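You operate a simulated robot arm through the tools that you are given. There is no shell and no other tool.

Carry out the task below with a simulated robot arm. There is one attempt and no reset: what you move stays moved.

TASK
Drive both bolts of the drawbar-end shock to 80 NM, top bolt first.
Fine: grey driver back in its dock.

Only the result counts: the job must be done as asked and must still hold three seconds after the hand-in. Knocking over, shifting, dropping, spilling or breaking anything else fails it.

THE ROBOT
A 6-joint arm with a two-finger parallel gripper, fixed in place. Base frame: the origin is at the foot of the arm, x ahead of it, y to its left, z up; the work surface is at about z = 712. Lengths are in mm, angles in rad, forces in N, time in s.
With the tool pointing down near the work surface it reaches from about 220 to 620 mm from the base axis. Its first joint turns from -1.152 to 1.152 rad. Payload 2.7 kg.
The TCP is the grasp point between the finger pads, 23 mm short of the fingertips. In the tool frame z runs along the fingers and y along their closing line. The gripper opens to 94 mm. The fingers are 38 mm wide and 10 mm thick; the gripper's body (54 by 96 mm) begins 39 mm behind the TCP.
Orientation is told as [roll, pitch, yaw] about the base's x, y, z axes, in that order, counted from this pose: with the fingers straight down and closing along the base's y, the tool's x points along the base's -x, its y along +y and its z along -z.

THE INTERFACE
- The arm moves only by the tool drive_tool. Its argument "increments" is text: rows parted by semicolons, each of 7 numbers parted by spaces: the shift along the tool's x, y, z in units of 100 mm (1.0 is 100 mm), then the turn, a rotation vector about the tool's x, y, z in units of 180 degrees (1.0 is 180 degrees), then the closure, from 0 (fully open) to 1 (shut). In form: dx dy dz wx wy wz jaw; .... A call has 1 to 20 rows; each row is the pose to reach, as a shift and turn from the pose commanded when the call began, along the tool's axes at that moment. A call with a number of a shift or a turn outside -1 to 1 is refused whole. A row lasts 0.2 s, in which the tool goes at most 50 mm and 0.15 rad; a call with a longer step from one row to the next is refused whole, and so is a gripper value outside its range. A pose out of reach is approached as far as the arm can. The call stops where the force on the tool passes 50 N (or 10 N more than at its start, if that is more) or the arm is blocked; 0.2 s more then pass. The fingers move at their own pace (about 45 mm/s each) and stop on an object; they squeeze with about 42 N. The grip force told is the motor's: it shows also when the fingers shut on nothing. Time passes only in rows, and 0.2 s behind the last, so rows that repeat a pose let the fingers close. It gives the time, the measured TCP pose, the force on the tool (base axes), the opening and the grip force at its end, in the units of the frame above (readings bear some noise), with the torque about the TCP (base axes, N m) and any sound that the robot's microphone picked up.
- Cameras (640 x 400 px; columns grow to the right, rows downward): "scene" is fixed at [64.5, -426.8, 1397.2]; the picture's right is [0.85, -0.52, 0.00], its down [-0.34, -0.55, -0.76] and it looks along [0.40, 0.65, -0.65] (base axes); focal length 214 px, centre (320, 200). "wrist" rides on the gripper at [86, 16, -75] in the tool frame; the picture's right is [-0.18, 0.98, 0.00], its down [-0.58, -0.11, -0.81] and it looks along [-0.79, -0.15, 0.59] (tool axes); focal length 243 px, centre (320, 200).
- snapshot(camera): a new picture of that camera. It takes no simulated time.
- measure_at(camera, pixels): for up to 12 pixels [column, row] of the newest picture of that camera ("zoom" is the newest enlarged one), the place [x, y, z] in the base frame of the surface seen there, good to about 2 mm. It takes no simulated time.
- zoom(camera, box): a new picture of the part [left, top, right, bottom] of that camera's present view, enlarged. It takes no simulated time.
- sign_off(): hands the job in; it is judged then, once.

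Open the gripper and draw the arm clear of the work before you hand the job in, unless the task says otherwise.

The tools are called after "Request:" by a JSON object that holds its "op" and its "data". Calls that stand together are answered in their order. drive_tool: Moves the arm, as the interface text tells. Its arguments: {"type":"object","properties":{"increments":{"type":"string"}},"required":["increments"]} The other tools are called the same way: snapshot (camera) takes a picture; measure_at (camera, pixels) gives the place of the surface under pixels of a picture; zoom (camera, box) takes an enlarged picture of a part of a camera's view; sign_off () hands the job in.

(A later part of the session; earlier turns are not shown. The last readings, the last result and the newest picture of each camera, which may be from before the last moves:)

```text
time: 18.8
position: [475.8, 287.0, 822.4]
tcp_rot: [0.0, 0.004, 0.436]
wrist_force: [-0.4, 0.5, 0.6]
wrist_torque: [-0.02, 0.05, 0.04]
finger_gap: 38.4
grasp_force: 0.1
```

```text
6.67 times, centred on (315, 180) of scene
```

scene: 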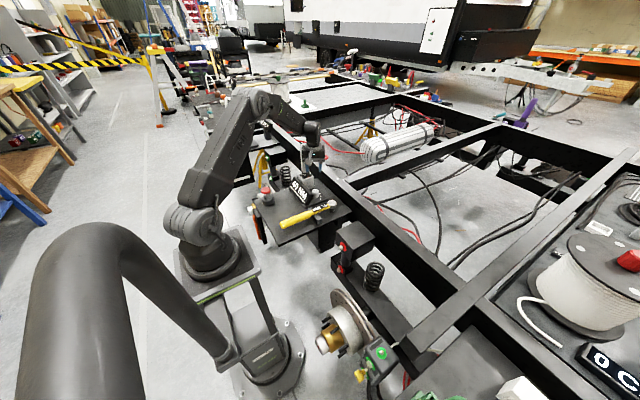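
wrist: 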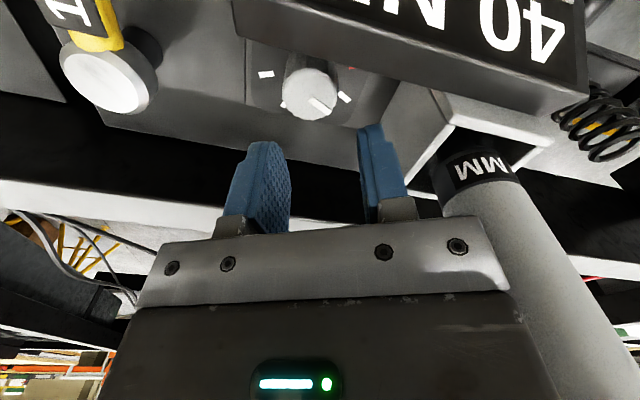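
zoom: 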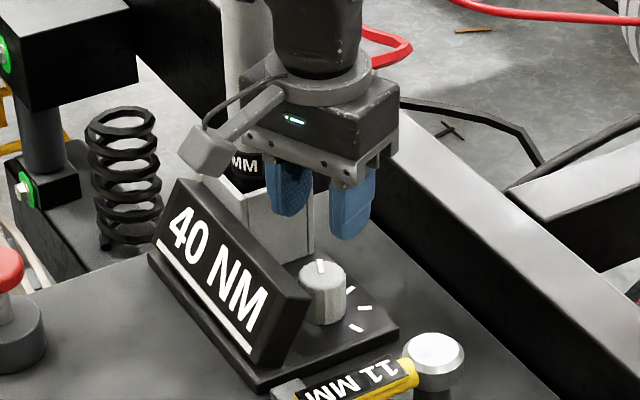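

Now lowering at yaw 25° with a 12 mm offset from knob centre, TCP to about (478.4,286,766).

Request:
{"op": "drive_tool", "data": {"increments": "-0.02 -0.019 0 0 0 0 0.59;-0.02 -0.019 0.2 0 0 0 0.59;-0.02 -0.019 0.4 0 0 0 0.59;-0.02 -0.019 0.56 0 0 0 0.59"}}

Request:
{"op": "zoom", "data": {"camera": "scene", "box": [285, 150, 345, 210]}}

Request:
{"op": "snapshot", "data": {"camera": "wrist"}}

```text
time: 19.8
position: [478.5, 286.0, 764.9]
tcp_rot: [0.002, 0.001, 0.438]
wrist_force: [0.1, 0.3, 0.4]
wrist_torque: [0.01, 0.02, 0.01]
finger_gap: 38.5
grasp_force: 0.2
```

```text
6.67 times, centred on (315, 180) of scene
```

zoom: 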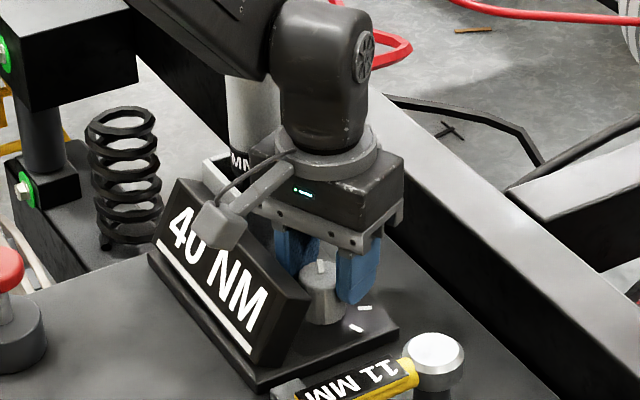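

```text
taken
```

wrist: 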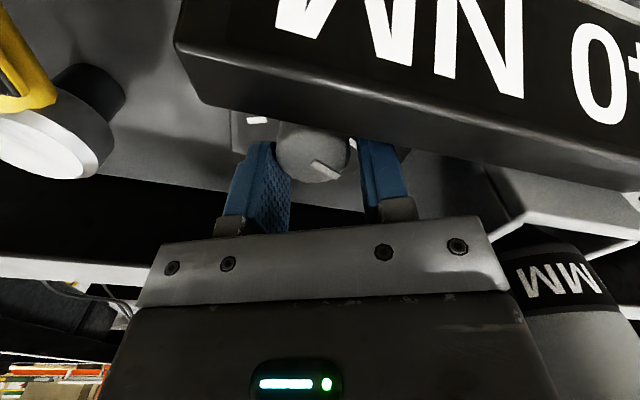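

No contact forces; the knob is between the fingers. Closing on it.

Request:
{"op": "drive_tool", "data": {"increments": "0 0 0 0 0 0 0.75;0 0 0 0 0 0 0.8;0 0 0 0 0 0 0.8"}}

```text
time: 20.6
position: [478.7, 284.6, 765.4]
tcp_rot: [-0.001, 0.002, 0.437]
wrist_force: [10.7, -14.1, -5.3]
wrist_torque: [-0.06, -0.38, 0.16]
finger_gap: 33.3
grasp_force: 45.2
```

Gripped at gap 33.3 (knob ø≈33) with a small side load. I'll rotate clockwise 48° about the knob's centre, correcting the offset.

Request:
{"op": "drive_tool", "data": {"increments": "0 -0.0135 0 0 0 0 0.8;0.0012 -0.0302 0 0 0 0.0444 0.8;0.0046 -0.0466 0 0 0 0.0889 0.8;0.0104 -0.0623 0 0 0 0.1333 0.8;0.0182 -0.0771 0 0 0 0.1778 0.8;0.0281 -0.0906 0 0 0 0.2222 0.8;0.0397 -0.1027 0 0 0 0.2667 0.8"}}

Request:
{"op": "zoom", "data": {"camera": "scene", "box": [285, 150, 345, 210]}}

Request:
{"op": "snapshot", "data": {"camera": "wrist"}}

```text
time: 22.2
position: [479.2, 276.0, 765.4]
tcp_rot: [0.0, 0.001, -0.403]
wrist_force: [9.6, 21.8, -35.2]
wrist_torque: [-0.25, -0.42, -0.2]
finger_gap: 33.2
grasp_force: 44.9
```

```text
6.67 times, centred on (315, 180) of scene
```

zoom: 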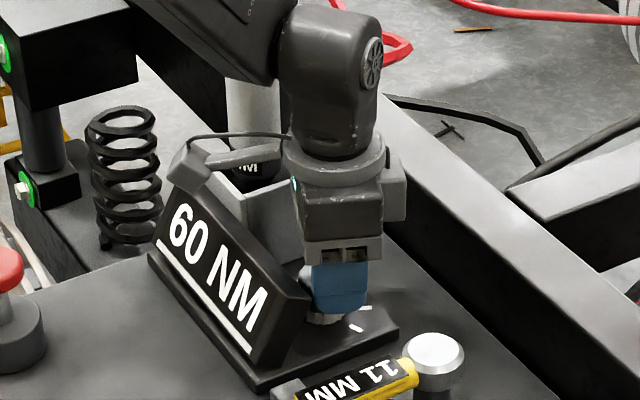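

```text
taken
```

wrist: 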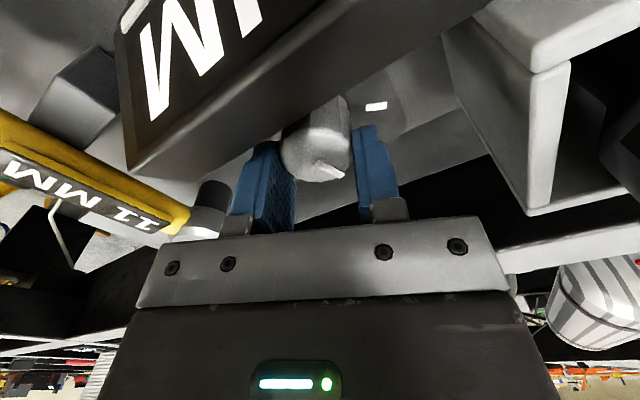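

Display now reads 60 NM after ~45° clockwise. I'll open slightly (gap ~39), rotate back counter-clockwise while loose, and regrip for another 45°.

Request:
{"op": "drive_tool", "data": {"increments": "0 0 0 0 0 0 0.585;0 0 0 0 0 0 0.585;-0.0038 0.0222 0 0 0 -0.0444 0.585;-0.0004 0.0386 0 0 0 -0.0889 0.585;0.0054 0.0543 0 0 0 -0.1333 0.585;0.0132 0.0691 0 0 0 -0.1778 0.585;0.0231 0.0826 0 0 0 -0.2222 0.585;0.0347 0.0947 0 0 0 -0.2667 0.585"}}

Request:
{"op": "zoom", "data": {"camera": "scene", "box": [285, 150, 345, 210]}}

```text
time: 24.0
position: [479.5, 284.2, 767.1]
tcp_rot: [0.002, 0.001, 0.44]
wrist_force: [-1.0, -0.1, 0.0]
wrist_torque: [0.02, 0.0, -0.05]
finger_gap: 39.2
grasp_force: 0.0
```

```text
6.67 times, centred on (315, 180) of scene
```

zoom: 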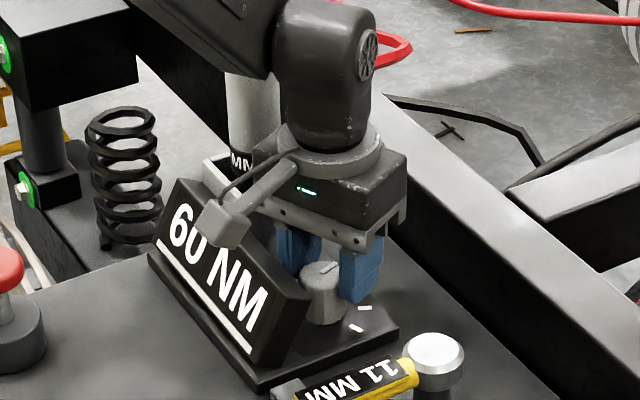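

Still 60 NM and clear. Closing on the knob again.

Request:
{"op": "drive_tool", "data": {"increments": "0 0 0 0 0 0 0.75;0 0 0 0 0 0 0.8;0 0 0 0 0 0 0.8"}}

```text
time: 24.8
position: [479.5, 284.8, 766.5]
tcp_rot: [0.002, 0.002, 0.436]
wrist_force: [-1.1, 3.5, -2.0]
wrist_torque: [-0.4, -0.09, -0.03]
finger_gap: 33.6
grasp_force: 45.2
```

Centred grip. Rotating clockwise another 45° about the knob.

Request:
{"op": "drive_tool", "data": {"increments": "0.001 -0.0157 0 0 0 0.0417 0.8;0.0041 -0.0311 0 0 0 0.0833 0.8;0.0091 -0.0459 0 0 0 0.125 0.8;0.0161 -0.06 0 0 0 0.1667 0.8;0.0248 -0.073 0 0 0 0.2083 0.8;0.0351 -0.0849 0 0 0 0.25 0.8"}}

Request:
{"op": "zoom", "data": {"camera": "scene", "box": [285, 150, 345, 210]}}

Request:
{"op": "snapshot", "data": {"camera": "wrist"}}

```text
time: 26.2
position: [480.5, 276.3, 766.3]
tcp_rot: [-0.001, 0.002, -0.351]
wrist_force: [1.7, 17.5, -22.7]
wrist_torque: [-0.35, -0.47, -0.17]
finger_gap: 33.3
grasp_force: 45.0
```

```text
6.67 times, centred on (315, 180) of scene
```

zoom: 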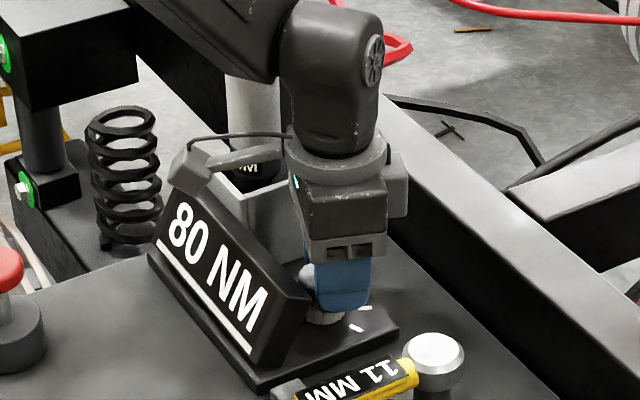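

```text
taken
```

wrist: 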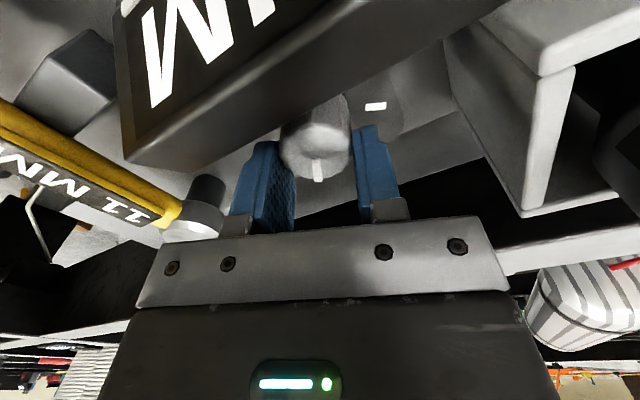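

Display reads 80 NM. Opening slightly and lifting straight up off the knob.

Request:
{"op": "drive_tool", "data": {"increments": "0 0 0 0 0 0 0.585;0 0 0 0 0 0 0.585;0 0 -0.2 0 0 0 0.585;0 0 -0.4 0 0 0 0.585;0 0 -0.7 0 0 0 0.585;0 0 -1.0 0 0 0 0.585"}}

Request:
{"op": "snapshot", "data": {"camera": "wrist"}}

Request:
{"op": "zoom", "data": {"camera": "scene", "box": [285, 140, 355, 210]}}

```text
time: 27.6
position: [481.3, 271.8, 868.2]
tcp_rot: [0.0, 0.002, -0.349]
wrist_force: [0.0, -0.3, 0.6]
wrist_torque: [-0.02, 0.0, 0.01]
finger_gap: 38.9
grasp_force: 0.0
```

```text
taken
```

wrist: 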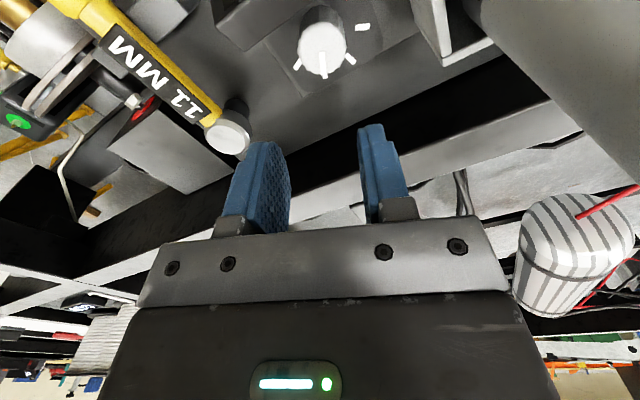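

```text
5.71 times, centred on (320, 175) of scene
```

zoom: 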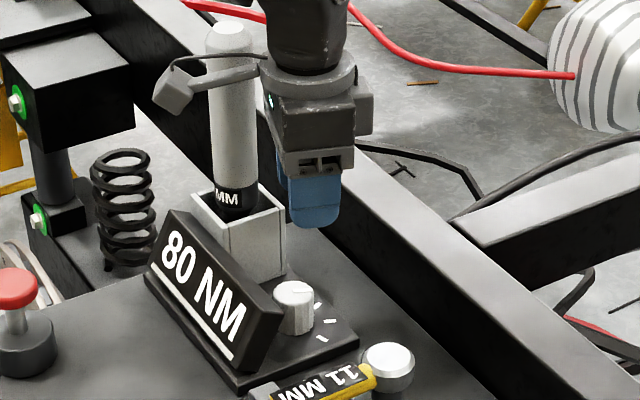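

80 NM is set and held after release. I'll rise, yaw back to 0, retreat to -y, and look at the bolts of the red-marked shock.

Request:
{"op": "drive_tool", "data": {"increments": "0 0 -0.4 0 0 0 0.3;0 0 -0.8 0 0 0 0.1;0 -0.4 -1 0 0 -0.0 0;0.2 -0.8 -1 0 0 -0.04 0;0.4 -1 -1 0 0 -0.08 0;0.8 -1 -1 0 0 -0.111 0;1 -1 -1 0 0 -0.111 0"}}

Request:
{"op": "zoom", "data": {"camera": "scene", "box": [280, 130, 350, 210]}}

Request:
{"op": "measure_at", "data": {"camera": "scene", "pixels": [[304, 146], [300, 160], [304, 160], [308, 160], [304, 170], [304, 180], [298, 176], [312, 178], [304, 188], [306, 173]]}}

Request:
{"op": "zoom", "data": {"camera": "scene", "box": [325, 225, 385, 285]}}

Request:
{"op": "measure_at", "data": {"camera": "zoom", "pixels": [[185, 170], [170, 165], [205, 150], [165, 325], [150, 320], [185, 310], [200, 40], [330, 180], [240, 260], [120, 260], [150, 90], [210, 250]]}}

```text
time: 29.2
position: [353.7, 216.2, 966.0]
tcp_rot: [0.001, -0.001, -0.001]
wrist_force: [0.3, -0.3, -0.2]
wrist_torque: [0.04, -0.02, -0.01]
finger_gap: 94.2
grasp_force: 0.0
```

```text
5.00 times, centred on (315, 170) of scene
```

zoom: 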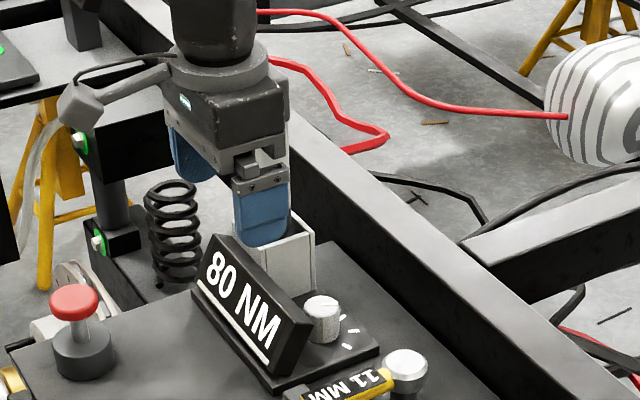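

```text
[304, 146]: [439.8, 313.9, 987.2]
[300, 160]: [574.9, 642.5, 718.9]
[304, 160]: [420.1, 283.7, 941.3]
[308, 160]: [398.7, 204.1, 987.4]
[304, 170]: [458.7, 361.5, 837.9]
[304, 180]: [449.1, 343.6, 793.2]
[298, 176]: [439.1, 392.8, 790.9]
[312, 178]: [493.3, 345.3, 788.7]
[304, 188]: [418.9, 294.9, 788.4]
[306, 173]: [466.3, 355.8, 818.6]
```

```text
6.67 times, centred on (355, 255) of scene
```

zoom: 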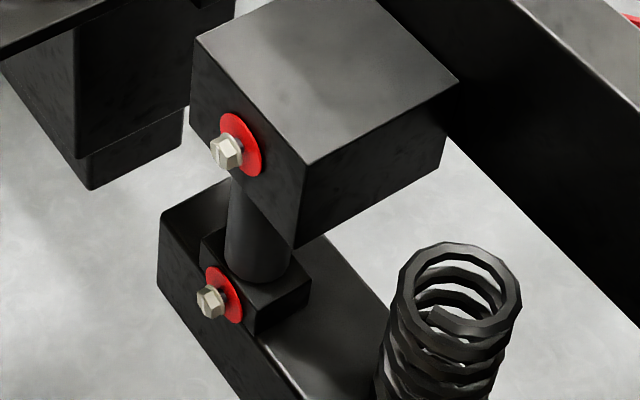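

```text
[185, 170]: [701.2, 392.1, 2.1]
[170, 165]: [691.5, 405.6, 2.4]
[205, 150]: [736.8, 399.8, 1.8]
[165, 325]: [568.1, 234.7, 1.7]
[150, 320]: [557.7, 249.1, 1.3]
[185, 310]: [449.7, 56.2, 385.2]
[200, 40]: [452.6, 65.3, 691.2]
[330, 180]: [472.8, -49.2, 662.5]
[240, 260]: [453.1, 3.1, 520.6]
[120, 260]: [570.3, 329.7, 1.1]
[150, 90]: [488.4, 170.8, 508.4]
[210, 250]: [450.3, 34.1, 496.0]
```

Bolt heads are at zoom (225,153) and (210,300); measuring those and the washers.

Request:
{"op": "measure_at", "data": {"camera": "zoom", "pixels": [[218, 150], [225, 152], [234, 158], [255, 160], [238, 122], [203, 298], [210, 301], [220, 305], [236, 305], [222, 272], [200, 100], [300, 220]]}}

Request:
{"op": "zoom", "data": {"camera": "scene", "box": [335, 235, 360, 275]}}

Request:
{"op": "snapshot", "data": {"camera": "wrist"}}

```text
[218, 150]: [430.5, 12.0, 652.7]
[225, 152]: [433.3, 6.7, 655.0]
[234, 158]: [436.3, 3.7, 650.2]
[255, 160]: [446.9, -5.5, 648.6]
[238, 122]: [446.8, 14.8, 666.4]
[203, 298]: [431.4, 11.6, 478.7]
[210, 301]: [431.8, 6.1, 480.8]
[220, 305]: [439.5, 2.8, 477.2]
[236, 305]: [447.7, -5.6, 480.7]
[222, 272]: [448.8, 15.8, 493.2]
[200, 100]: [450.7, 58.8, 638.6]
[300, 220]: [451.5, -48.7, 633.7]
```

```text
10.00 times, centred on (348, 255) of scene
```

zoom: 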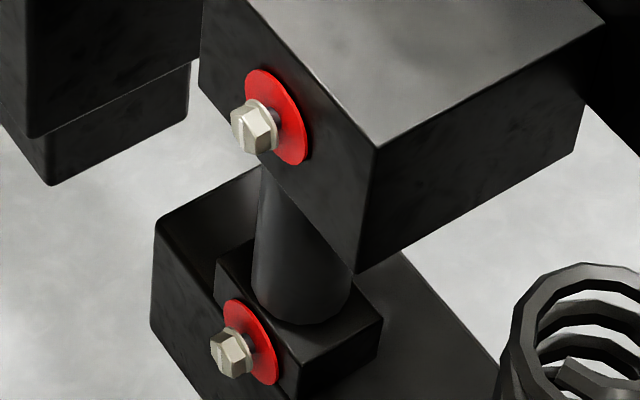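

```text
taken
```

wrist: 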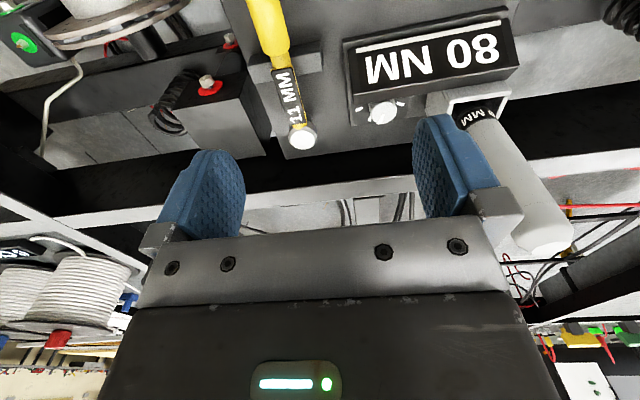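

Measuring the washers and heads in the finer zoom.

Request:
{"op": "measure_at", "data": {"camera": "zoom", "pixels": [[258, 71], [306, 145], [290, 160], [300, 110], [245, 118], [262, 133], [250, 150], [248, 108], [272, 128], [238, 125]]}}

Request:
{"op": "measure_at", "data": {"camera": "zoom", "pixels": [[232, 303], [270, 380], [272, 345], [228, 318], [220, 350], [235, 355], [228, 375], [250, 350], [230, 340], [216, 360], [240, 365]]}}

```text
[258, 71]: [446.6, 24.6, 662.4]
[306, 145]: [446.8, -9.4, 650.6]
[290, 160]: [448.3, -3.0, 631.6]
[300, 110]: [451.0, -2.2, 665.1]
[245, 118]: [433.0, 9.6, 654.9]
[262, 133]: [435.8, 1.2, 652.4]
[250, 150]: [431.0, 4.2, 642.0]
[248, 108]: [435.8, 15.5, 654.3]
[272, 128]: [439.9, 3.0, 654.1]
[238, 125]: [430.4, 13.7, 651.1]
```

```text
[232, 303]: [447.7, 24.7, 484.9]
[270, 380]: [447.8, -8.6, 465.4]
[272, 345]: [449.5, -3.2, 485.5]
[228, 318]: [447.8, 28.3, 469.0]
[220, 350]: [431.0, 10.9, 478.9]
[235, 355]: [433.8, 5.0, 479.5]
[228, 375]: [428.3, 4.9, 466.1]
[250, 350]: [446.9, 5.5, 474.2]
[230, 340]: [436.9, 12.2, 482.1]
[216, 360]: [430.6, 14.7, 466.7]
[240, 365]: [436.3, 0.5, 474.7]
```

Top bolt axis ≈ (y 9, z 648), lower ≈ (y 9, z 472), heads' front x≈430. Now measuring the driver and dock from the wrist view.

Request:
{"op": "zoom", "data": {"camera": "wrist", "box": [420, 70, 600, 270]}}

Request:
{"op": "measure_at", "data": {"camera": "zoom", "pixels": [[395, 360], [330, 300], [360, 280], [300, 220], [240, 160], [290, 140], [200, 120], [260, 110], [150, 60], [290, 60], [440, 320], [420, 330]]}}

```text
2.00 times, centred on (510, 170) of wrist
```

zoom: 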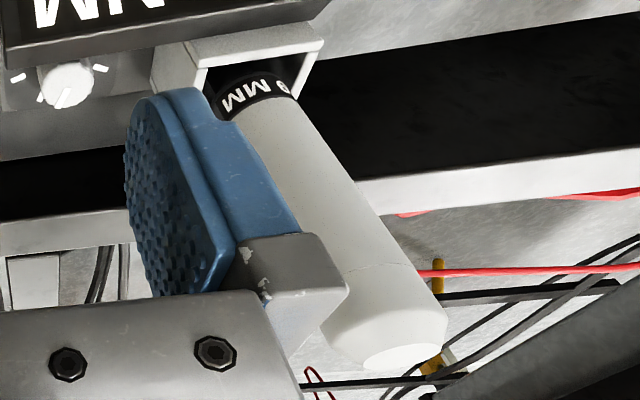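

```text
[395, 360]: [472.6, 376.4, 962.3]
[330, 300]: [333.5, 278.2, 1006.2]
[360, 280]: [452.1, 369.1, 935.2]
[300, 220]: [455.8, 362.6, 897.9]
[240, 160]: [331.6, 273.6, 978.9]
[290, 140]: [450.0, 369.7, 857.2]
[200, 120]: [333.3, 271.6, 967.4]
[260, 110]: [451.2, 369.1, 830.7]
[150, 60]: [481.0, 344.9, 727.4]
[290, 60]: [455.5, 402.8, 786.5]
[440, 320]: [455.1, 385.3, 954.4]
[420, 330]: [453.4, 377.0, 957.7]
```

The driver axis is ≈(467,374), radius ≈17.5, top z≈962, with the dock top at z≈798. I plan to grip it horizontally with the wrist rolled (camera on top), so first I yaw clockwise 141° tool-down at a staging point.

Request:
{"op": "drive_tool", "data": {"increments": "-0.03 0.1 -0.1 0 0 0.044 0;-0.06 0.2 -0.2 0 0 0.088 0;-0.1 0.3 -0.3 0 0 0.132 0;-0.14 0.4 -0.34 0 0 0.176 0;-0.18 0.5 -0.34 0 0 0.22 0;-0.22 0.6 -0.34 0 0 0.264 0;-0.27 0.7 -0.34 0 0 0.308 0;-0.27 0.8 -0.34 0 0 0.352 0;-0.27 0.89 -0.34 0 0 0.396 0;-0.27 0.89 -0.34 0 0 0.44 0;-0.27 0.89 -0.34 0 0 0.484 0;-0.27 0.89 -0.34 0 0 0.528 0;-0.27 0.89 -0.34 0 0 0.572 0;-0.27 0.89 -0.34 0 0 0.616 0;-0.27 0.89 -0.34 0 0 0.66 0;-0.27 0.89 -0.34 0 0 0.704 0;-0.27 0.89 -0.34 0 0 0.748 0;-0.27 0.89 -0.34 0 0 0.785 0"}}

Request:
{"op": "snapshot", "data": {"camera": "scene"}}

```text
time: 33.0
position: [415.5, 244.9, 992.3]
tcp_rot: [-0.047, 0.008, -2.419]
wrist_force: [-0.1, -0.3, 0.6]
wrist_torque: [0.0, -0.02, -0.01]
finger_gap: 93.8
grasp_force: 0.1
out of reach, approached as far as the arm can: row 17, 18
```

```text
taken
```

scene: 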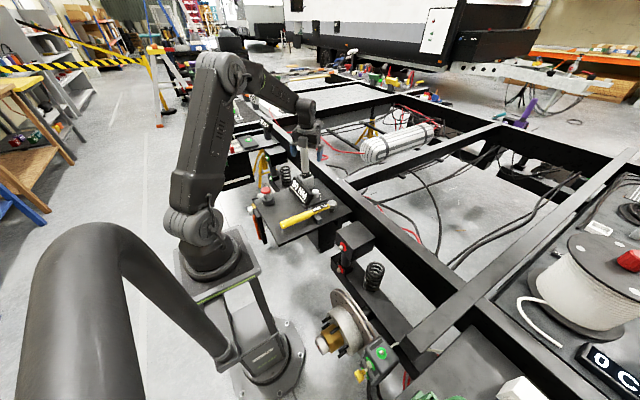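

The roll joint hits its limit about 11° short (relative angle ≈170°), so I need another wrist configuration. Zooming on the arm to understand its wrist structure.

Request:
{"op": "zoom", "data": {"camera": "scene", "box": [150, 40, 350, 280]}}

Request:
{"op": "zoom", "data": {"camera": "scene", "box": [220, 40, 340, 170]}}

Request:
{"op": "measure_at", "data": {"camera": "scene", "pixels": [[195, 222], [215, 265], [225, 75], [235, 65], [300, 105], [305, 130], [305, 110], [190, 180], [208, 250], [270, 88]]}}

```text
1.67 times, centred on (250, 160) of scene
```

zoom: 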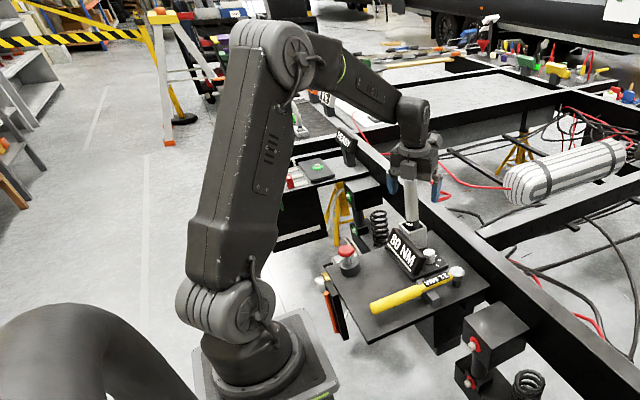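

```text
3.08 times, centred on (280, 105) of scene
```

zoom: 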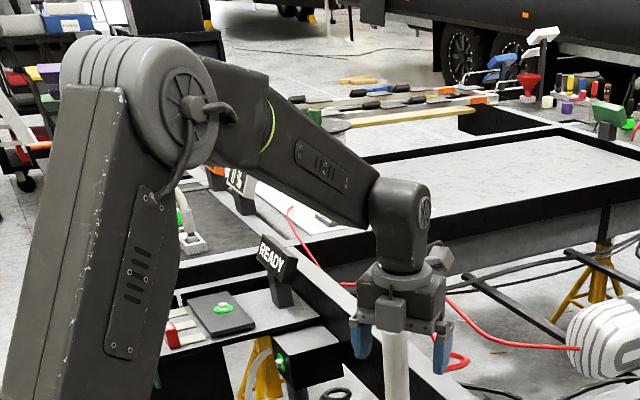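

```text
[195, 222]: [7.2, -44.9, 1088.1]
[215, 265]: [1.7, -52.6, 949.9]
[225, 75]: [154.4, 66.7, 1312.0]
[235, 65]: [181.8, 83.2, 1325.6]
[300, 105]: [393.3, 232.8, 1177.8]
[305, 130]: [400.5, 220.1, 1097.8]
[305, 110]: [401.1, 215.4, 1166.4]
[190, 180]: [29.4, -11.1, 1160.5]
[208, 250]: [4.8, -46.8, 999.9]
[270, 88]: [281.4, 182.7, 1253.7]
```

The wrist is spherical (forearm roll ring, pitch, flange roll), so a rolled grasp can be reached by swinging through forearm roll instead. I'll unwind the yaw back to +38.7°.

Request:
{"op": "drive_tool", "data": {"increments": "0 0 0 0 0 -0.045 0;0 0 0 0 0 -0.09 0;0 0 0 0 0 -0.135 0;0 0 0 0 0 -0.18 0;0 0 0 0 0 -0.225 0;0 0 0 0 0 -0.27 0;0 0 0 0 0 -0.315 0;0 0 0 0 0 -0.36 0;0 0 0 0 0 -0.405 0;0 0 0 0 0 -0.45 0;0 0 0 0 0 -0.495 0"}}

Request:
{"op": "drive_tool", "data": {"increments": "0 0 0 0 0 -0.045 0;0 0 0 0 0 -0.09 0;0 0 0 0 0 -0.135 0;0 0 0 0 0 -0.18 0;0 0 0 0 0 -0.225 0;0 0 0 0 0 -0.27 0;0 0 0 0 0 -0.315 0;0 0 0 0 0 -0.36 0;0 0 0 0 0 -0.405 0;0 0 0 0 0 -0.45 0;0 0 0 0 0 -0.495 0"}}

```text
time: 35.4
position: [416.6, 246.9, 992.1]
tcp_rot: [0.008, 0.047, -0.86]
wrist_force: [0.0, -0.9, -0.3]
wrist_torque: [0.0, -0.02, 0.03]
finger_gap: 94.0
grasp_force: 0.0
```

```text
time: 37.8
position: [415.7, 246.3, 991.2]
tcp_rot: [0.047, -0.005, 0.694]
wrist_force: [0.3, -0.7, -0.3]
wrist_torque: [0.05, 0.03, 0.05]
finger_gap: 93.8
grasp_force: 0.1
```

Back near (416,246) with yaw ≈0.69. I'll move to the staging point (365,292,1020) and level the residual roll.

Request:
{"op": "drive_tool", "data": {"increments": "0.03 0.2 -0.1 0.004 0.003 0.003 0;0.06 0.4 -0.2 0.008 0.006 0.006 0;0.096 0.666 -0.28 0.0115 0.0096 0.006 0;0.096 0.666 -0.28 0.0115 0.0096 0.006 0"}}

```text
time: 38.8
position: [367.7, 289.5, 1023.8]
tcp_rot: [0.01, 0.027, 0.673]
wrist_force: [0.2, -0.1, -0.2]
wrist_torque: [-0.02, 0.01, 0.0]
finger_gap: 93.9
grasp_force: 0.0
```

Now swinging the tool about the forward-down axis (s up to ~0.5), which should mainly use the forearm roll.

Request:
{"op": "drive_tool", "data": {"increments": "0 0 0 -0.032 0 0.032 0;0 0 0 -0.064 0 0.064 0;0 0 0 -0.095 0 0.095 0;0 0 0 -0.127 0 0.127 0;0 0 0 -0.159 0 0.159 0;0 0 0 -0.191 0 0.191 0;0 0 0 -0.223 0 0.223 0;0 0 0 -0.255 0 0.255 0;0 0 0 -0.286 0 0.286 0;0 0 0 -0.318 0 0.318 0;0 0 0 -0.35 0 0.35 0"}}

Request:
{"op": "snapshot", "data": {"camera": "scene"}}

```text
time: 41.2
position: [367.1, 291.1, 1025.2]
tcp_rot: [0.933, 0.54, -0.284]
wrist_force: [0.2, 0.0, -0.5]
wrist_torque: [-0.03, -0.01, -0.01]
finger_gap: 94.2
grasp_force: 0.1
```

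```text
taken
```

scene: 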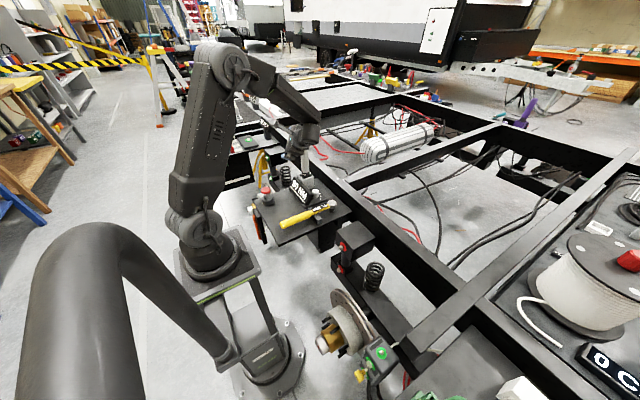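

The swing works. Continuing the same rotation for the second half.

Request:
{"op": "drive_tool", "data": {"increments": "0 0 0 -0.032 0 0.032 0;0 0 0 -0.064 0 0.064 0;0 0 0 -0.095 0 0.095 0;0 0 0 -0.127 0 0.127 0;0 0 0 -0.159 0 0.159 0;0 0 0 -0.191 0 0.191 0;0 0 0 -0.223 0 0.223 0;0 0 0 -0.255 0 0.255 0;0 0 0 -0.286 0 0.286 0;0 0 0 -0.318 0 0.318 0;0 0 0 -0.35 0 0.35 0"}}

Request:
{"op": "snapshot", "data": {"camera": "scene"}}

Request:
{"op": "zoom", "data": {"camera": "scene", "box": [220, 60, 350, 220]}}

Request:
{"op": "snapshot", "data": {"camera": "wrist"}}

```text
time: 43.6
position: [374.2, 277.5, 1025.7]
tcp_rot: [0.375, 1.544, -2.064]
wrist_force: [-0.5, -0.1, -0.7]
wrist_torque: [-0.04, 0.03, -0.03]
finger_gap: 94.0
grasp_force: 0.1
out of reach, approached as far as the arm can: row 11
```

```text
taken
```

scene: 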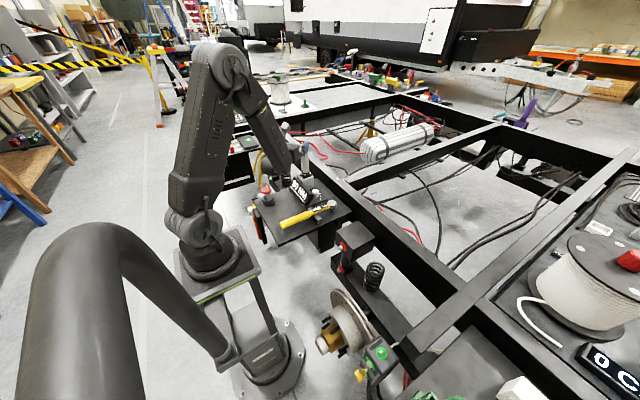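

```text
2.50 times, centred on (285, 140) of scene
```

zoom: 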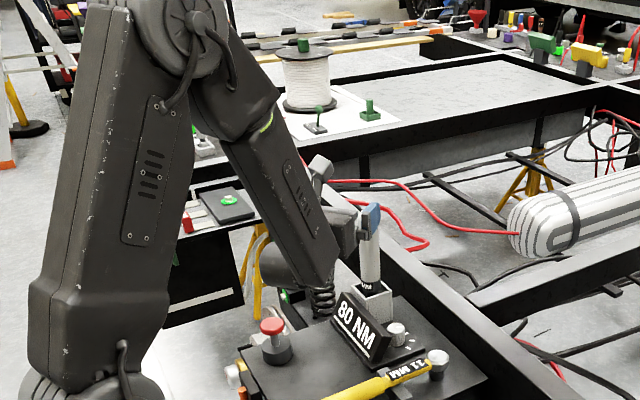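

```text
taken
```

wrist: 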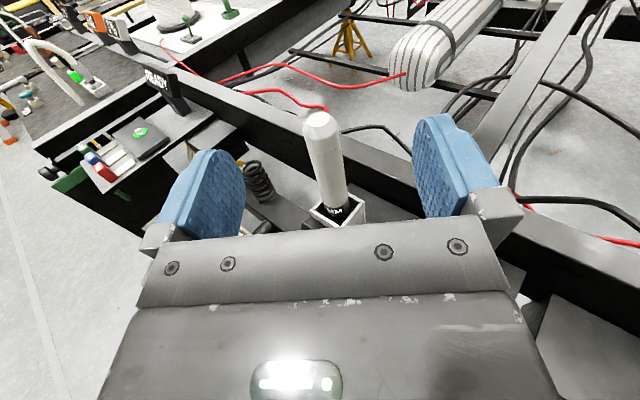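

The rolled horizontal pose is essentially reached: the tool points at azimuth 40.3°, 1.4° below level, with the driver between the fingers at wrist (330,165). Shifting sideways 14 mm and lowering 100 mm at standoff.

Request:
{"op": "drive_tool", "data": {"increments": "-0.2 -0.03 0 0 0 0 0;-0.4 -0.06 0 0 0 0 0;-0.6 -0.1 0 0 0 0 0;-0.8 -0.137 0 0 0 0 0;-1.0 -0.137 0 0 0 0 0"}}

Request:
{"op": "snapshot", "data": {"camera": "wrist"}}

Request:
{"op": "zoom", "data": {"camera": "scene", "box": [220, 80, 350, 220]}}

```text
time: 44.8
position: [370.1, 269.1, 922.8]
tcp_rot: [0.422, 1.545, -2.015]
wrist_force: [0.2, -0.3, 0.0]
wrist_torque: [0.0, 0.01, 0.03]
finger_gap: 94.1
grasp_force: 0.0
out of reach, approached as far as the arm can: row 1, 2, 3, 4, 5
```

```text
taken
```

wrist: 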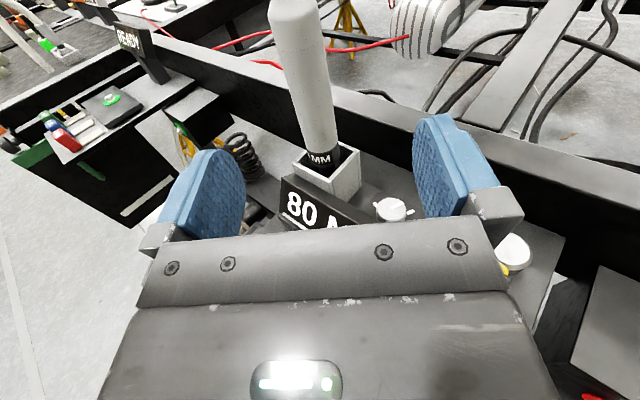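

```text
2.86 times, centred on (285, 150) of scene
```

zoom: 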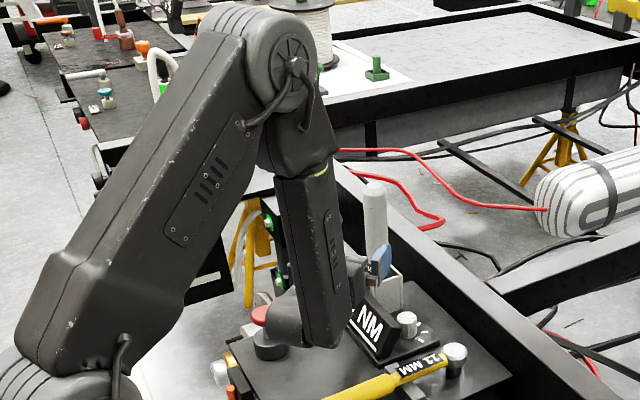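

The lateral shift was limited by the forearm roll (tool only ~7° left of the arm plane). I'll turn the approach azimuth to ~51° about vertical and place the TCP at standoff (398,288,890).

Request:
{"op": "drive_tool", "data": {"increments": "0 0.01 0.08 0.02 0.002 0 0;-0.05 0.02 0.17 0.04 0.005 0 0;-0.16 0.03 0.25 0.061 0.008 0 0;-0.32 0.033 0.339 0.061 0.008 0 0"}}

Request:
{"op": "snapshot", "data": {"camera": "wrist"}}

Request:
{"op": "snapshot", "data": {"camera": "scene"}}

```text
time: 45.8
position: [398.2, 287.3, 890.7]
tcp_rot: [1.372, 1.563, -0.88]
wrist_force: [0.0, 0.9, 0.4]
wrist_torque: [0.01, 0.03, 0.02]
finger_gap: 93.9
grasp_force: 0.0
```

```text
taken
```

wrist: 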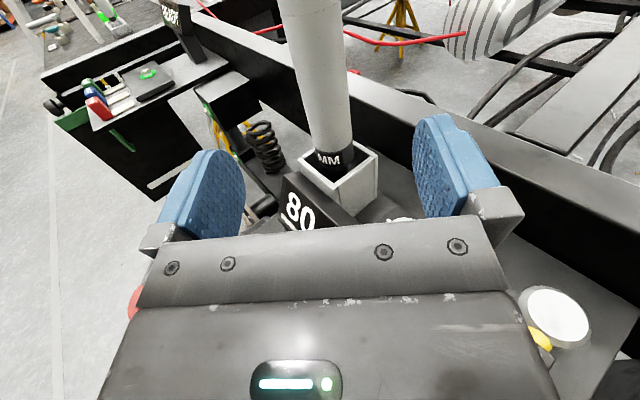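

```text
taken
```

scene: 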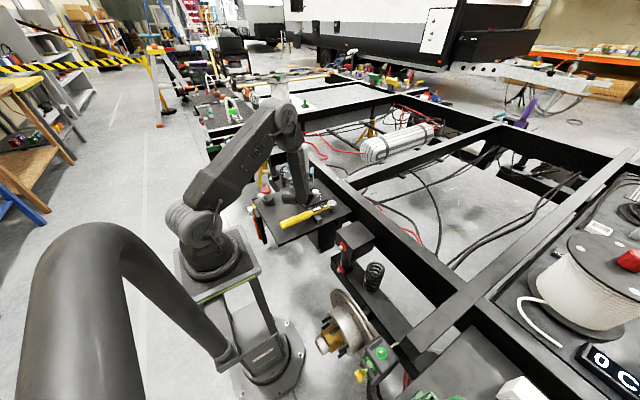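

The tool is level at azimuth 51°, and the driver sits between the fingers. Measuring the handle's near surface for lateral alignment.

Request:
{"op": "zoom", "data": {"camera": "wrist", "box": [260, 0, 420, 230]}}

Request:
{"op": "measure_at", "data": {"camera": "wrist", "pixels": [[299, 60], [325, 60], [346, 60], [304, 100], [328, 100], [350, 100], [309, 135], [330, 135], [350, 135], [330, 160], [325, 15]]}}

```text
1.74 times, centred on (340, 115) of wrist
```

zoom: 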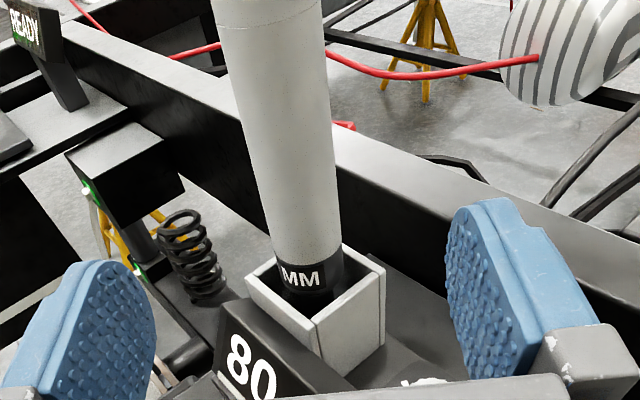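

```text
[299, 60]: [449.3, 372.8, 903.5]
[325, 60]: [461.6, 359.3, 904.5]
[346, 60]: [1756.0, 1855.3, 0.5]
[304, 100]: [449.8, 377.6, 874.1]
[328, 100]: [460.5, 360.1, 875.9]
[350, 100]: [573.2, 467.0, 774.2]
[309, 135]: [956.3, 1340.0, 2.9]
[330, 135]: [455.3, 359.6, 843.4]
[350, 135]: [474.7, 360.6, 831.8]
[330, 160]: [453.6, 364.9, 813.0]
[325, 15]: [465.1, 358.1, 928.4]
```

Handle centre fits (466.5,374.5), r≈16.7. Advancing 95 mm along the tool while lowering to z≈877.

Request:
{"op": "drive_tool", "data": {"increments": "-0.05 -0.01 0.2 0 0 0 0;-0.1 -0.018 0.4 0 0 0 0;-0.137 -0.018 0.6 0 0 0 0;-0.137 -0.018 0.8 0 0 0 0;-0.137 -0.018 1.0 0 0 0 0"}}

Request:
{"op": "snapshot", "data": {"camera": "wrist"}}

Request:
{"op": "zoom", "data": {"camera": "scene", "box": [250, 110, 350, 220]}}

```text
time: 47.0
position: [464.1, 368.0, 880.2]
tcp_rot: [1.346, 1.562, -0.912]
wrist_force: [1.6, 0.5, -0.1]
wrist_torque: [0.01, -0.01, 0.02]
finger_gap: 94.2
grasp_force: 0.1
```

```text
taken
```

wrist: 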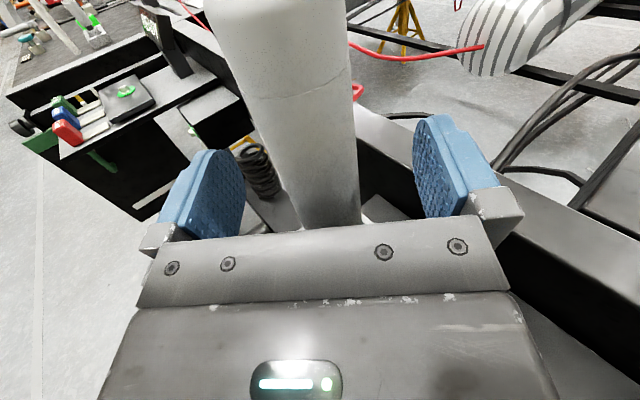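

```text
3.64 times, centred on (300, 165) of scene
```

zoom: 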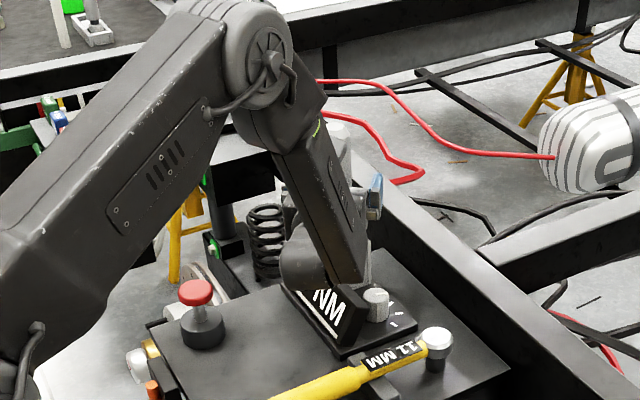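

The forearm's lower end looks close to the display, so I'm checking the clearance.

Request:
{"op": "measure_at", "data": {"camera": "zoom", "pixels": [[345, 280], [330, 270], [360, 270], [300, 270], [310, 230], [345, 300], [300, 290], [290, 260]]}}

Request:
{"op": "zoom", "data": {"camera": "scene", "box": [290, 160, 340, 210]}}

```text
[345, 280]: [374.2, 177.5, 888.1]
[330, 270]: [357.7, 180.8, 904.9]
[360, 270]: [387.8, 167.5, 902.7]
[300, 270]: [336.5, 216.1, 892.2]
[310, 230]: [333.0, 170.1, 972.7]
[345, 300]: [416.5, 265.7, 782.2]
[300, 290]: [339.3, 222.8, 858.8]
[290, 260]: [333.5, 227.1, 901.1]
```

```text
8.00 times, centred on (315, 185) of scene
```

zoom: 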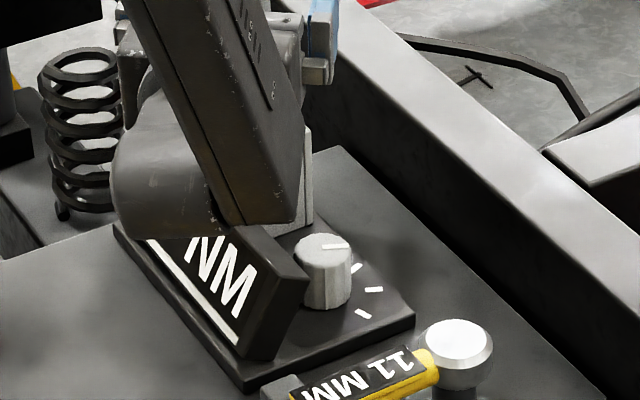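

Clear by more than 60 mm. Final small correction (−2.3 mm lateral, +6.5 mm forward), then closing on the handle.

Request:
{"op": "drive_tool", "data": {"increments": "0 -0.023 0.065 0 0 0 0;0 -0.023 0.065 0 0 0 0.3;0 -0.023 0.065 0 0 0 0.5;0 -0.023 0.065 0 0 0 0.7;0 -0.023 0.065 0 0 0 0.85;0 -0.023 0.065 0 0 0 0.85;0 -0.023 0.065 0 0 0 0.85"}}

Request:
{"op": "snapshot", "data": {"camera": "wrist"}}

```text
time: 48.6
position: [466.5, 374.0, 879.2]
tcp_rot: [1.429, 1.561, -0.826]
wrist_force: [1.8, -1.2, 1.2]
wrist_torque: [-0.09, -0.16, 0.01]
finger_gap: 36.6
grasp_force: 41.9
```

```text
taken
```

wrist: 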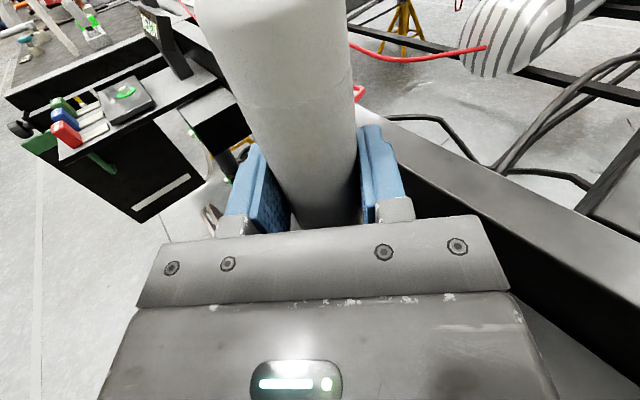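

Gripped at a 36.6 mm gap with low side loads. Lifting straight up out of the dock.

Request:
{"op": "drive_tool", "data": {"increments": "0.1 0 0 0 0 0 0.85;0.2 0 0 0 0 0 0.85;0.35 0 0 0 0 0 0.85;0.5 0 0 0 0 0 0.85;0.7 0 0 0 0 0 0.85;0.9 0 0 0 0 0 0.85;1.0 0 0 0 0 0 0.85"}}

Request:
{"op": "snapshot", "data": {"camera": "scene"}}

Request:
{"op": "zoom", "data": {"camera": "scene", "box": [250, 90, 350, 210]}}

```text
time: 50.2
position: [464.1, 373.8, 978.9]
tcp_rot: [1.163, 1.559, -1.09]
wrist_force: [0.6, 0.4, -6.1]
wrist_torque: [-0.01, 0.0, 0.02]
finger_gap: 36.6
grasp_force: 41.7
```

```text
taken
```

scene: 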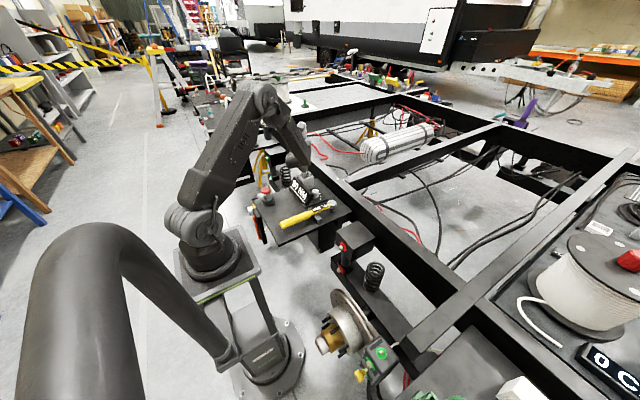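

```text
3.33 times, centred on (300, 150) of scene
```

zoom: 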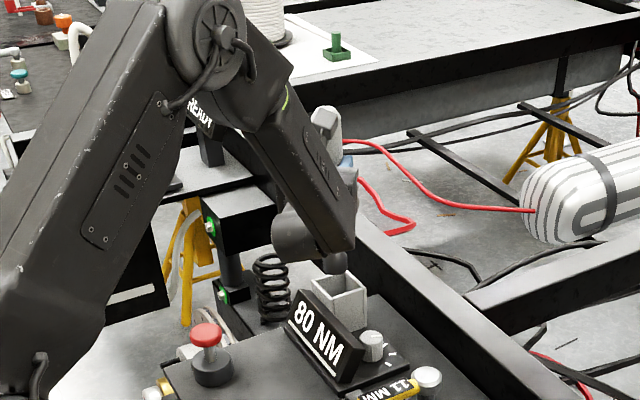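

The driver is out of the dock (weight ≈6 N). Lifting 60 mm more and measuring the socket tip.

Request:
{"op": "drive_tool", "data": {"increments": "0.2 0 0 0 0 0 0.85;0.4 0 0 0 0 0 0.85;0.6 0 0 0 0 0 0.85"}}

Request:
{"op": "zoom", "data": {"camera": "scene", "box": [280, 110, 350, 200]}}

```text
time: 51.0
position: [462.5, 374.6, 1037.6]
tcp_rot: [1.276, 1.561, -0.977]
wrist_force: [-0.2, -0.4, -5.0]
wrist_torque: [-0.03, -0.01, -0.05]
finger_gap: 36.4
grasp_force: 41.6
```

```text
4.44 times, centred on (315, 155) of scene
```

zoom: 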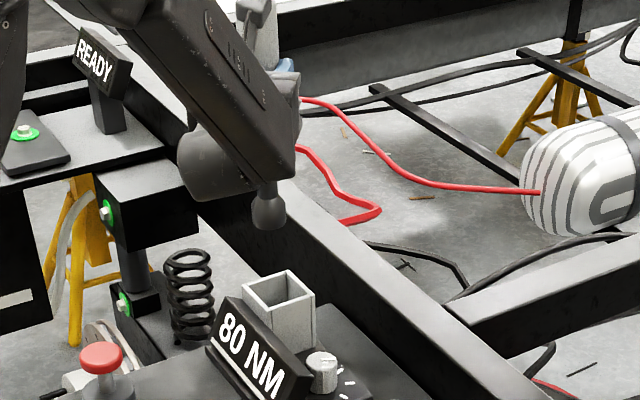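

The socket tip is visible at zoom (268,228); measuring it and the empty dock's rim.

Request:
{"op": "measure_at", "data": {"camera": "zoom", "pixels": [[268, 226], [268, 215], [254, 210], [283, 210], [268, 205], [268, 190], [245, 285], [292, 272], [315, 295], [270, 312], [280, 290], [283, 305]]}}

Request:
{"op": "zoom", "data": {"camera": "scene", "box": [325, 145, 350, 175]}}

Request:
{"op": "zoom", "data": {"camera": "scene", "box": [324, 150, 354, 175]}}

```text
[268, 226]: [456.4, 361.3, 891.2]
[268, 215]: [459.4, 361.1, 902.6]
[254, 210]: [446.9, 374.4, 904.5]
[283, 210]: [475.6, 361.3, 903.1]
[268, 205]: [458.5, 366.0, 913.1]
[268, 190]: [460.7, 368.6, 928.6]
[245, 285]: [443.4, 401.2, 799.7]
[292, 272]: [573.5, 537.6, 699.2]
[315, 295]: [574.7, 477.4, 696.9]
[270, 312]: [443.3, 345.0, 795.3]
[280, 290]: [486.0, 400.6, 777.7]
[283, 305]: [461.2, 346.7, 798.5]
```

```text
13.33 times, centred on (338, 160) of scene
```

zoom: 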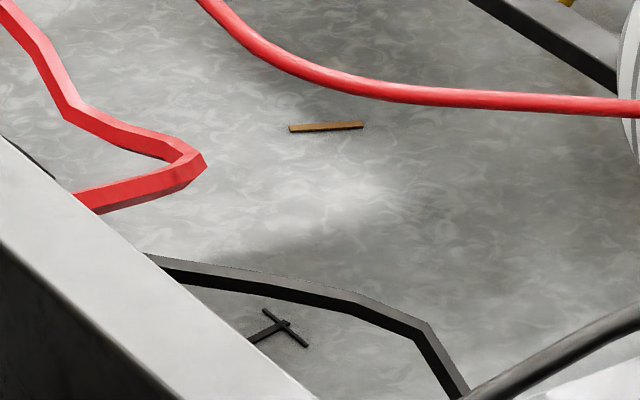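

```text
16.00 times, centred on (339, 162) of scene
```

zoom: 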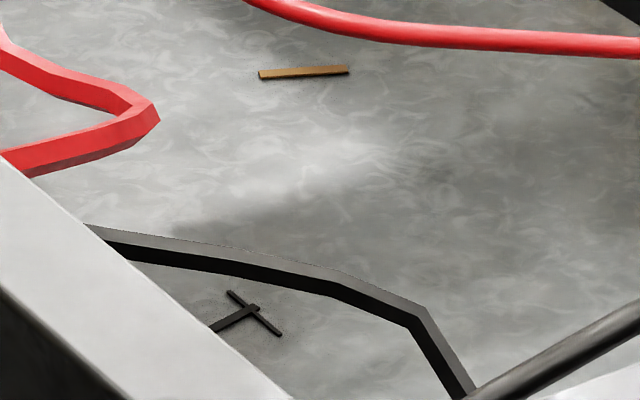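

The tip is at z≈887 with TCP z 1037.6, so the TCP-to-tip length is ≈150 mm. Checking the pedestal's extents before planning the approach to the bolts.

Request:
{"op": "snapshot", "data": {"camera": "scene"}}

Request:
{"op": "measure_at", "data": {"camera": "scene", "pixels": [[257, 262], [240, 235], [200, 302], [183, 280], [255, 268], [262, 300], [250, 330], [268, 320], [270, 345], [300, 350], [265, 230], [290, 242]]}}

```text
taken
```

scene: 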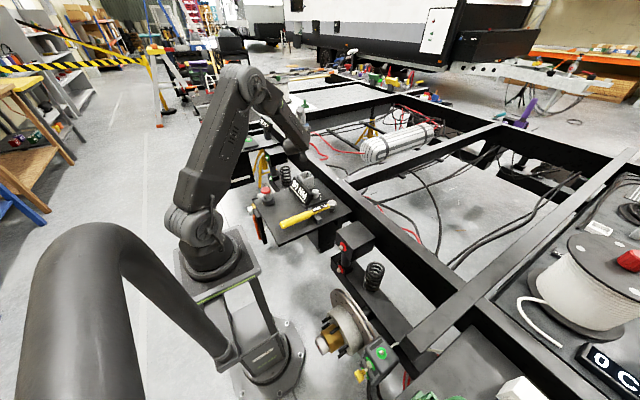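

```text
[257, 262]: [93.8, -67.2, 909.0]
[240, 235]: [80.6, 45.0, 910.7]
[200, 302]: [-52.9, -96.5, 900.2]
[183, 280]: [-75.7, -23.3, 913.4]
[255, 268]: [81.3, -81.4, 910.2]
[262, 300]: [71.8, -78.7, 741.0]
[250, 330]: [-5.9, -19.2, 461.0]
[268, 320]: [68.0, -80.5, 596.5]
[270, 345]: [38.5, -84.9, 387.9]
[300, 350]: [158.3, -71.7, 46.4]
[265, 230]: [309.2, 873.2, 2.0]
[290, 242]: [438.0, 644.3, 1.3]
```

The pedestal plate ends at x≈95, so working with TCP at x≈280 is clear. I'll back the driver away from the dock first, keeping it upright and high.

Request:
{"op": "drive_tool", "data": {"increments": "0.05 0.02 -0.2 0 0 0 0.85;0.1 0.04 -0.45 0 0 0 0.85;0.12 0.06 -0.7 0 0 0 0.85;0.12 0.088 -1.0 0 0 0 0.85"}}

```text
time: 52.0
position: [405.3, 289.2, 1050.6]
tcp_rot: [1.459, 1.564, -0.792]
wrist_force: [-0.9, -0.3, -5.8]
wrist_torque: [-0.04, 0.02, 0.01]
finger_gap: 36.6
grasp_force: 41.5
```

Rotating the driver from upright to pointing +x about the combined axis in 16 steps.

Request:
{"op": "drive_tool", "data": {"increments": "0 0 0 0.0281 -0.0085 -0.0341 0.85;0 0 0 0.0562 -0.017 -0.0683 0.85;0 0 0 0.0843 -0.0255 -0.1024 0.85;0 0 0 0.1124 -0.034 -0.1366 0.85;0 0 0 0.1405 -0.0426 -0.1707 0.85;0 0 0 0.1686 -0.0511 -0.2048 0.85;0 0 0 0.1967 -0.0596 -0.239 0.85;0 0 0 0.2248 -0.0681 -0.2731 0.85"}}

Request:
{"op": "snapshot", "data": {"camera": "scene"}}

```text
time: 53.8
position: [407.5, 290.8, 1051.2]
tcp_rot: [0.945, 0.698, -0.551]
wrist_force: [0.6, 0.2, -5.5]
wrist_torque: [0.0, 0.08, 0.0]
finger_gap: 36.7
grasp_force: 41.9
```

```text
taken
```

scene: 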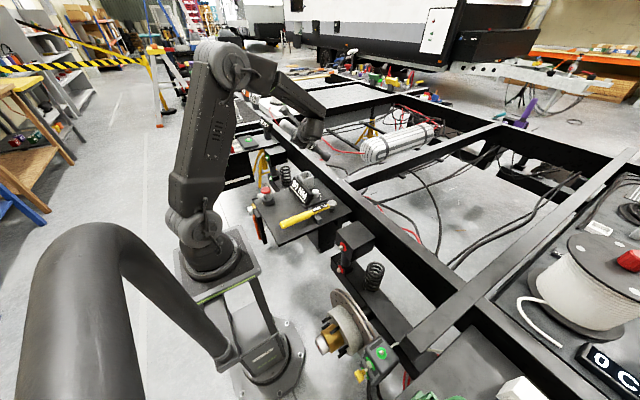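

The half rotation went as expected, so I'm continuing the remaining 8 steps (same axis in the tool frame).

Request:
{"op": "drive_tool", "data": {"increments": "0 0 0 0.0281 -0.0085 -0.0341 0.85;0 0 0 0.0562 -0.017 -0.0683 0.85;0 0 0 0.0843 -0.0255 -0.1024 0.85;0 0 0 0.1124 -0.034 -0.1366 0.85;0 0 0 0.1405 -0.0426 -0.1707 0.85;0 0 0 0.1686 -0.0511 -0.2048 0.85;0 0 0 0.1967 -0.0596 -0.239 0.85;0 0 0 0.2248 -0.0681 -0.2731 0.85"}}

Request:
{"op": "snapshot", "data": {"camera": "scene"}}

Request:
{"op": "snapshot", "data": {"camera": "wrist"}}

```text
time: 55.6
position: [407.4, 290.9, 1050.7]
tcp_rot: [0.394, -0.008, 0.0]
wrist_force: [0.7, -1.2, -6.1]
wrist_torque: [-0.02, 0.14, 0.01]
finger_gap: 37.0
grasp_force: 42.6
```

```text
taken
```

scene: 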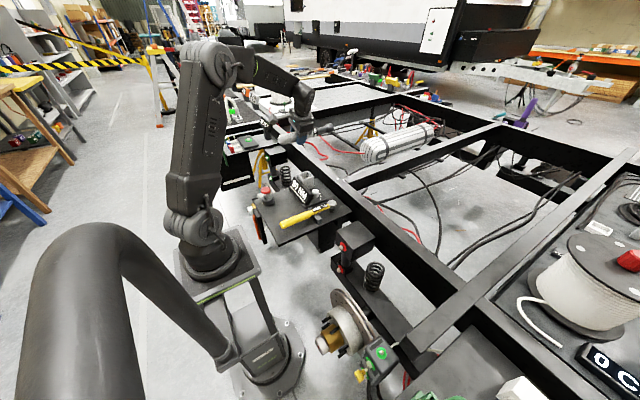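

```text
taken
```

wrist: 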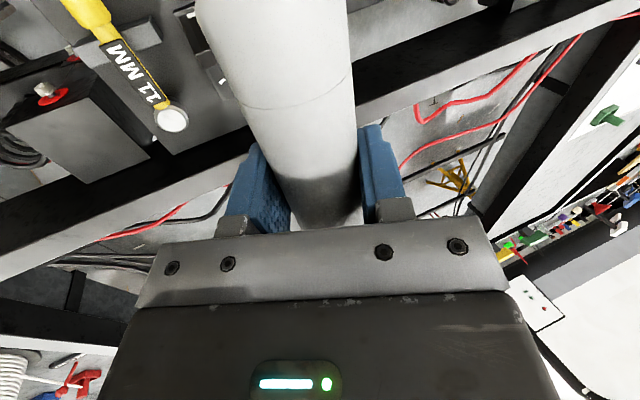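

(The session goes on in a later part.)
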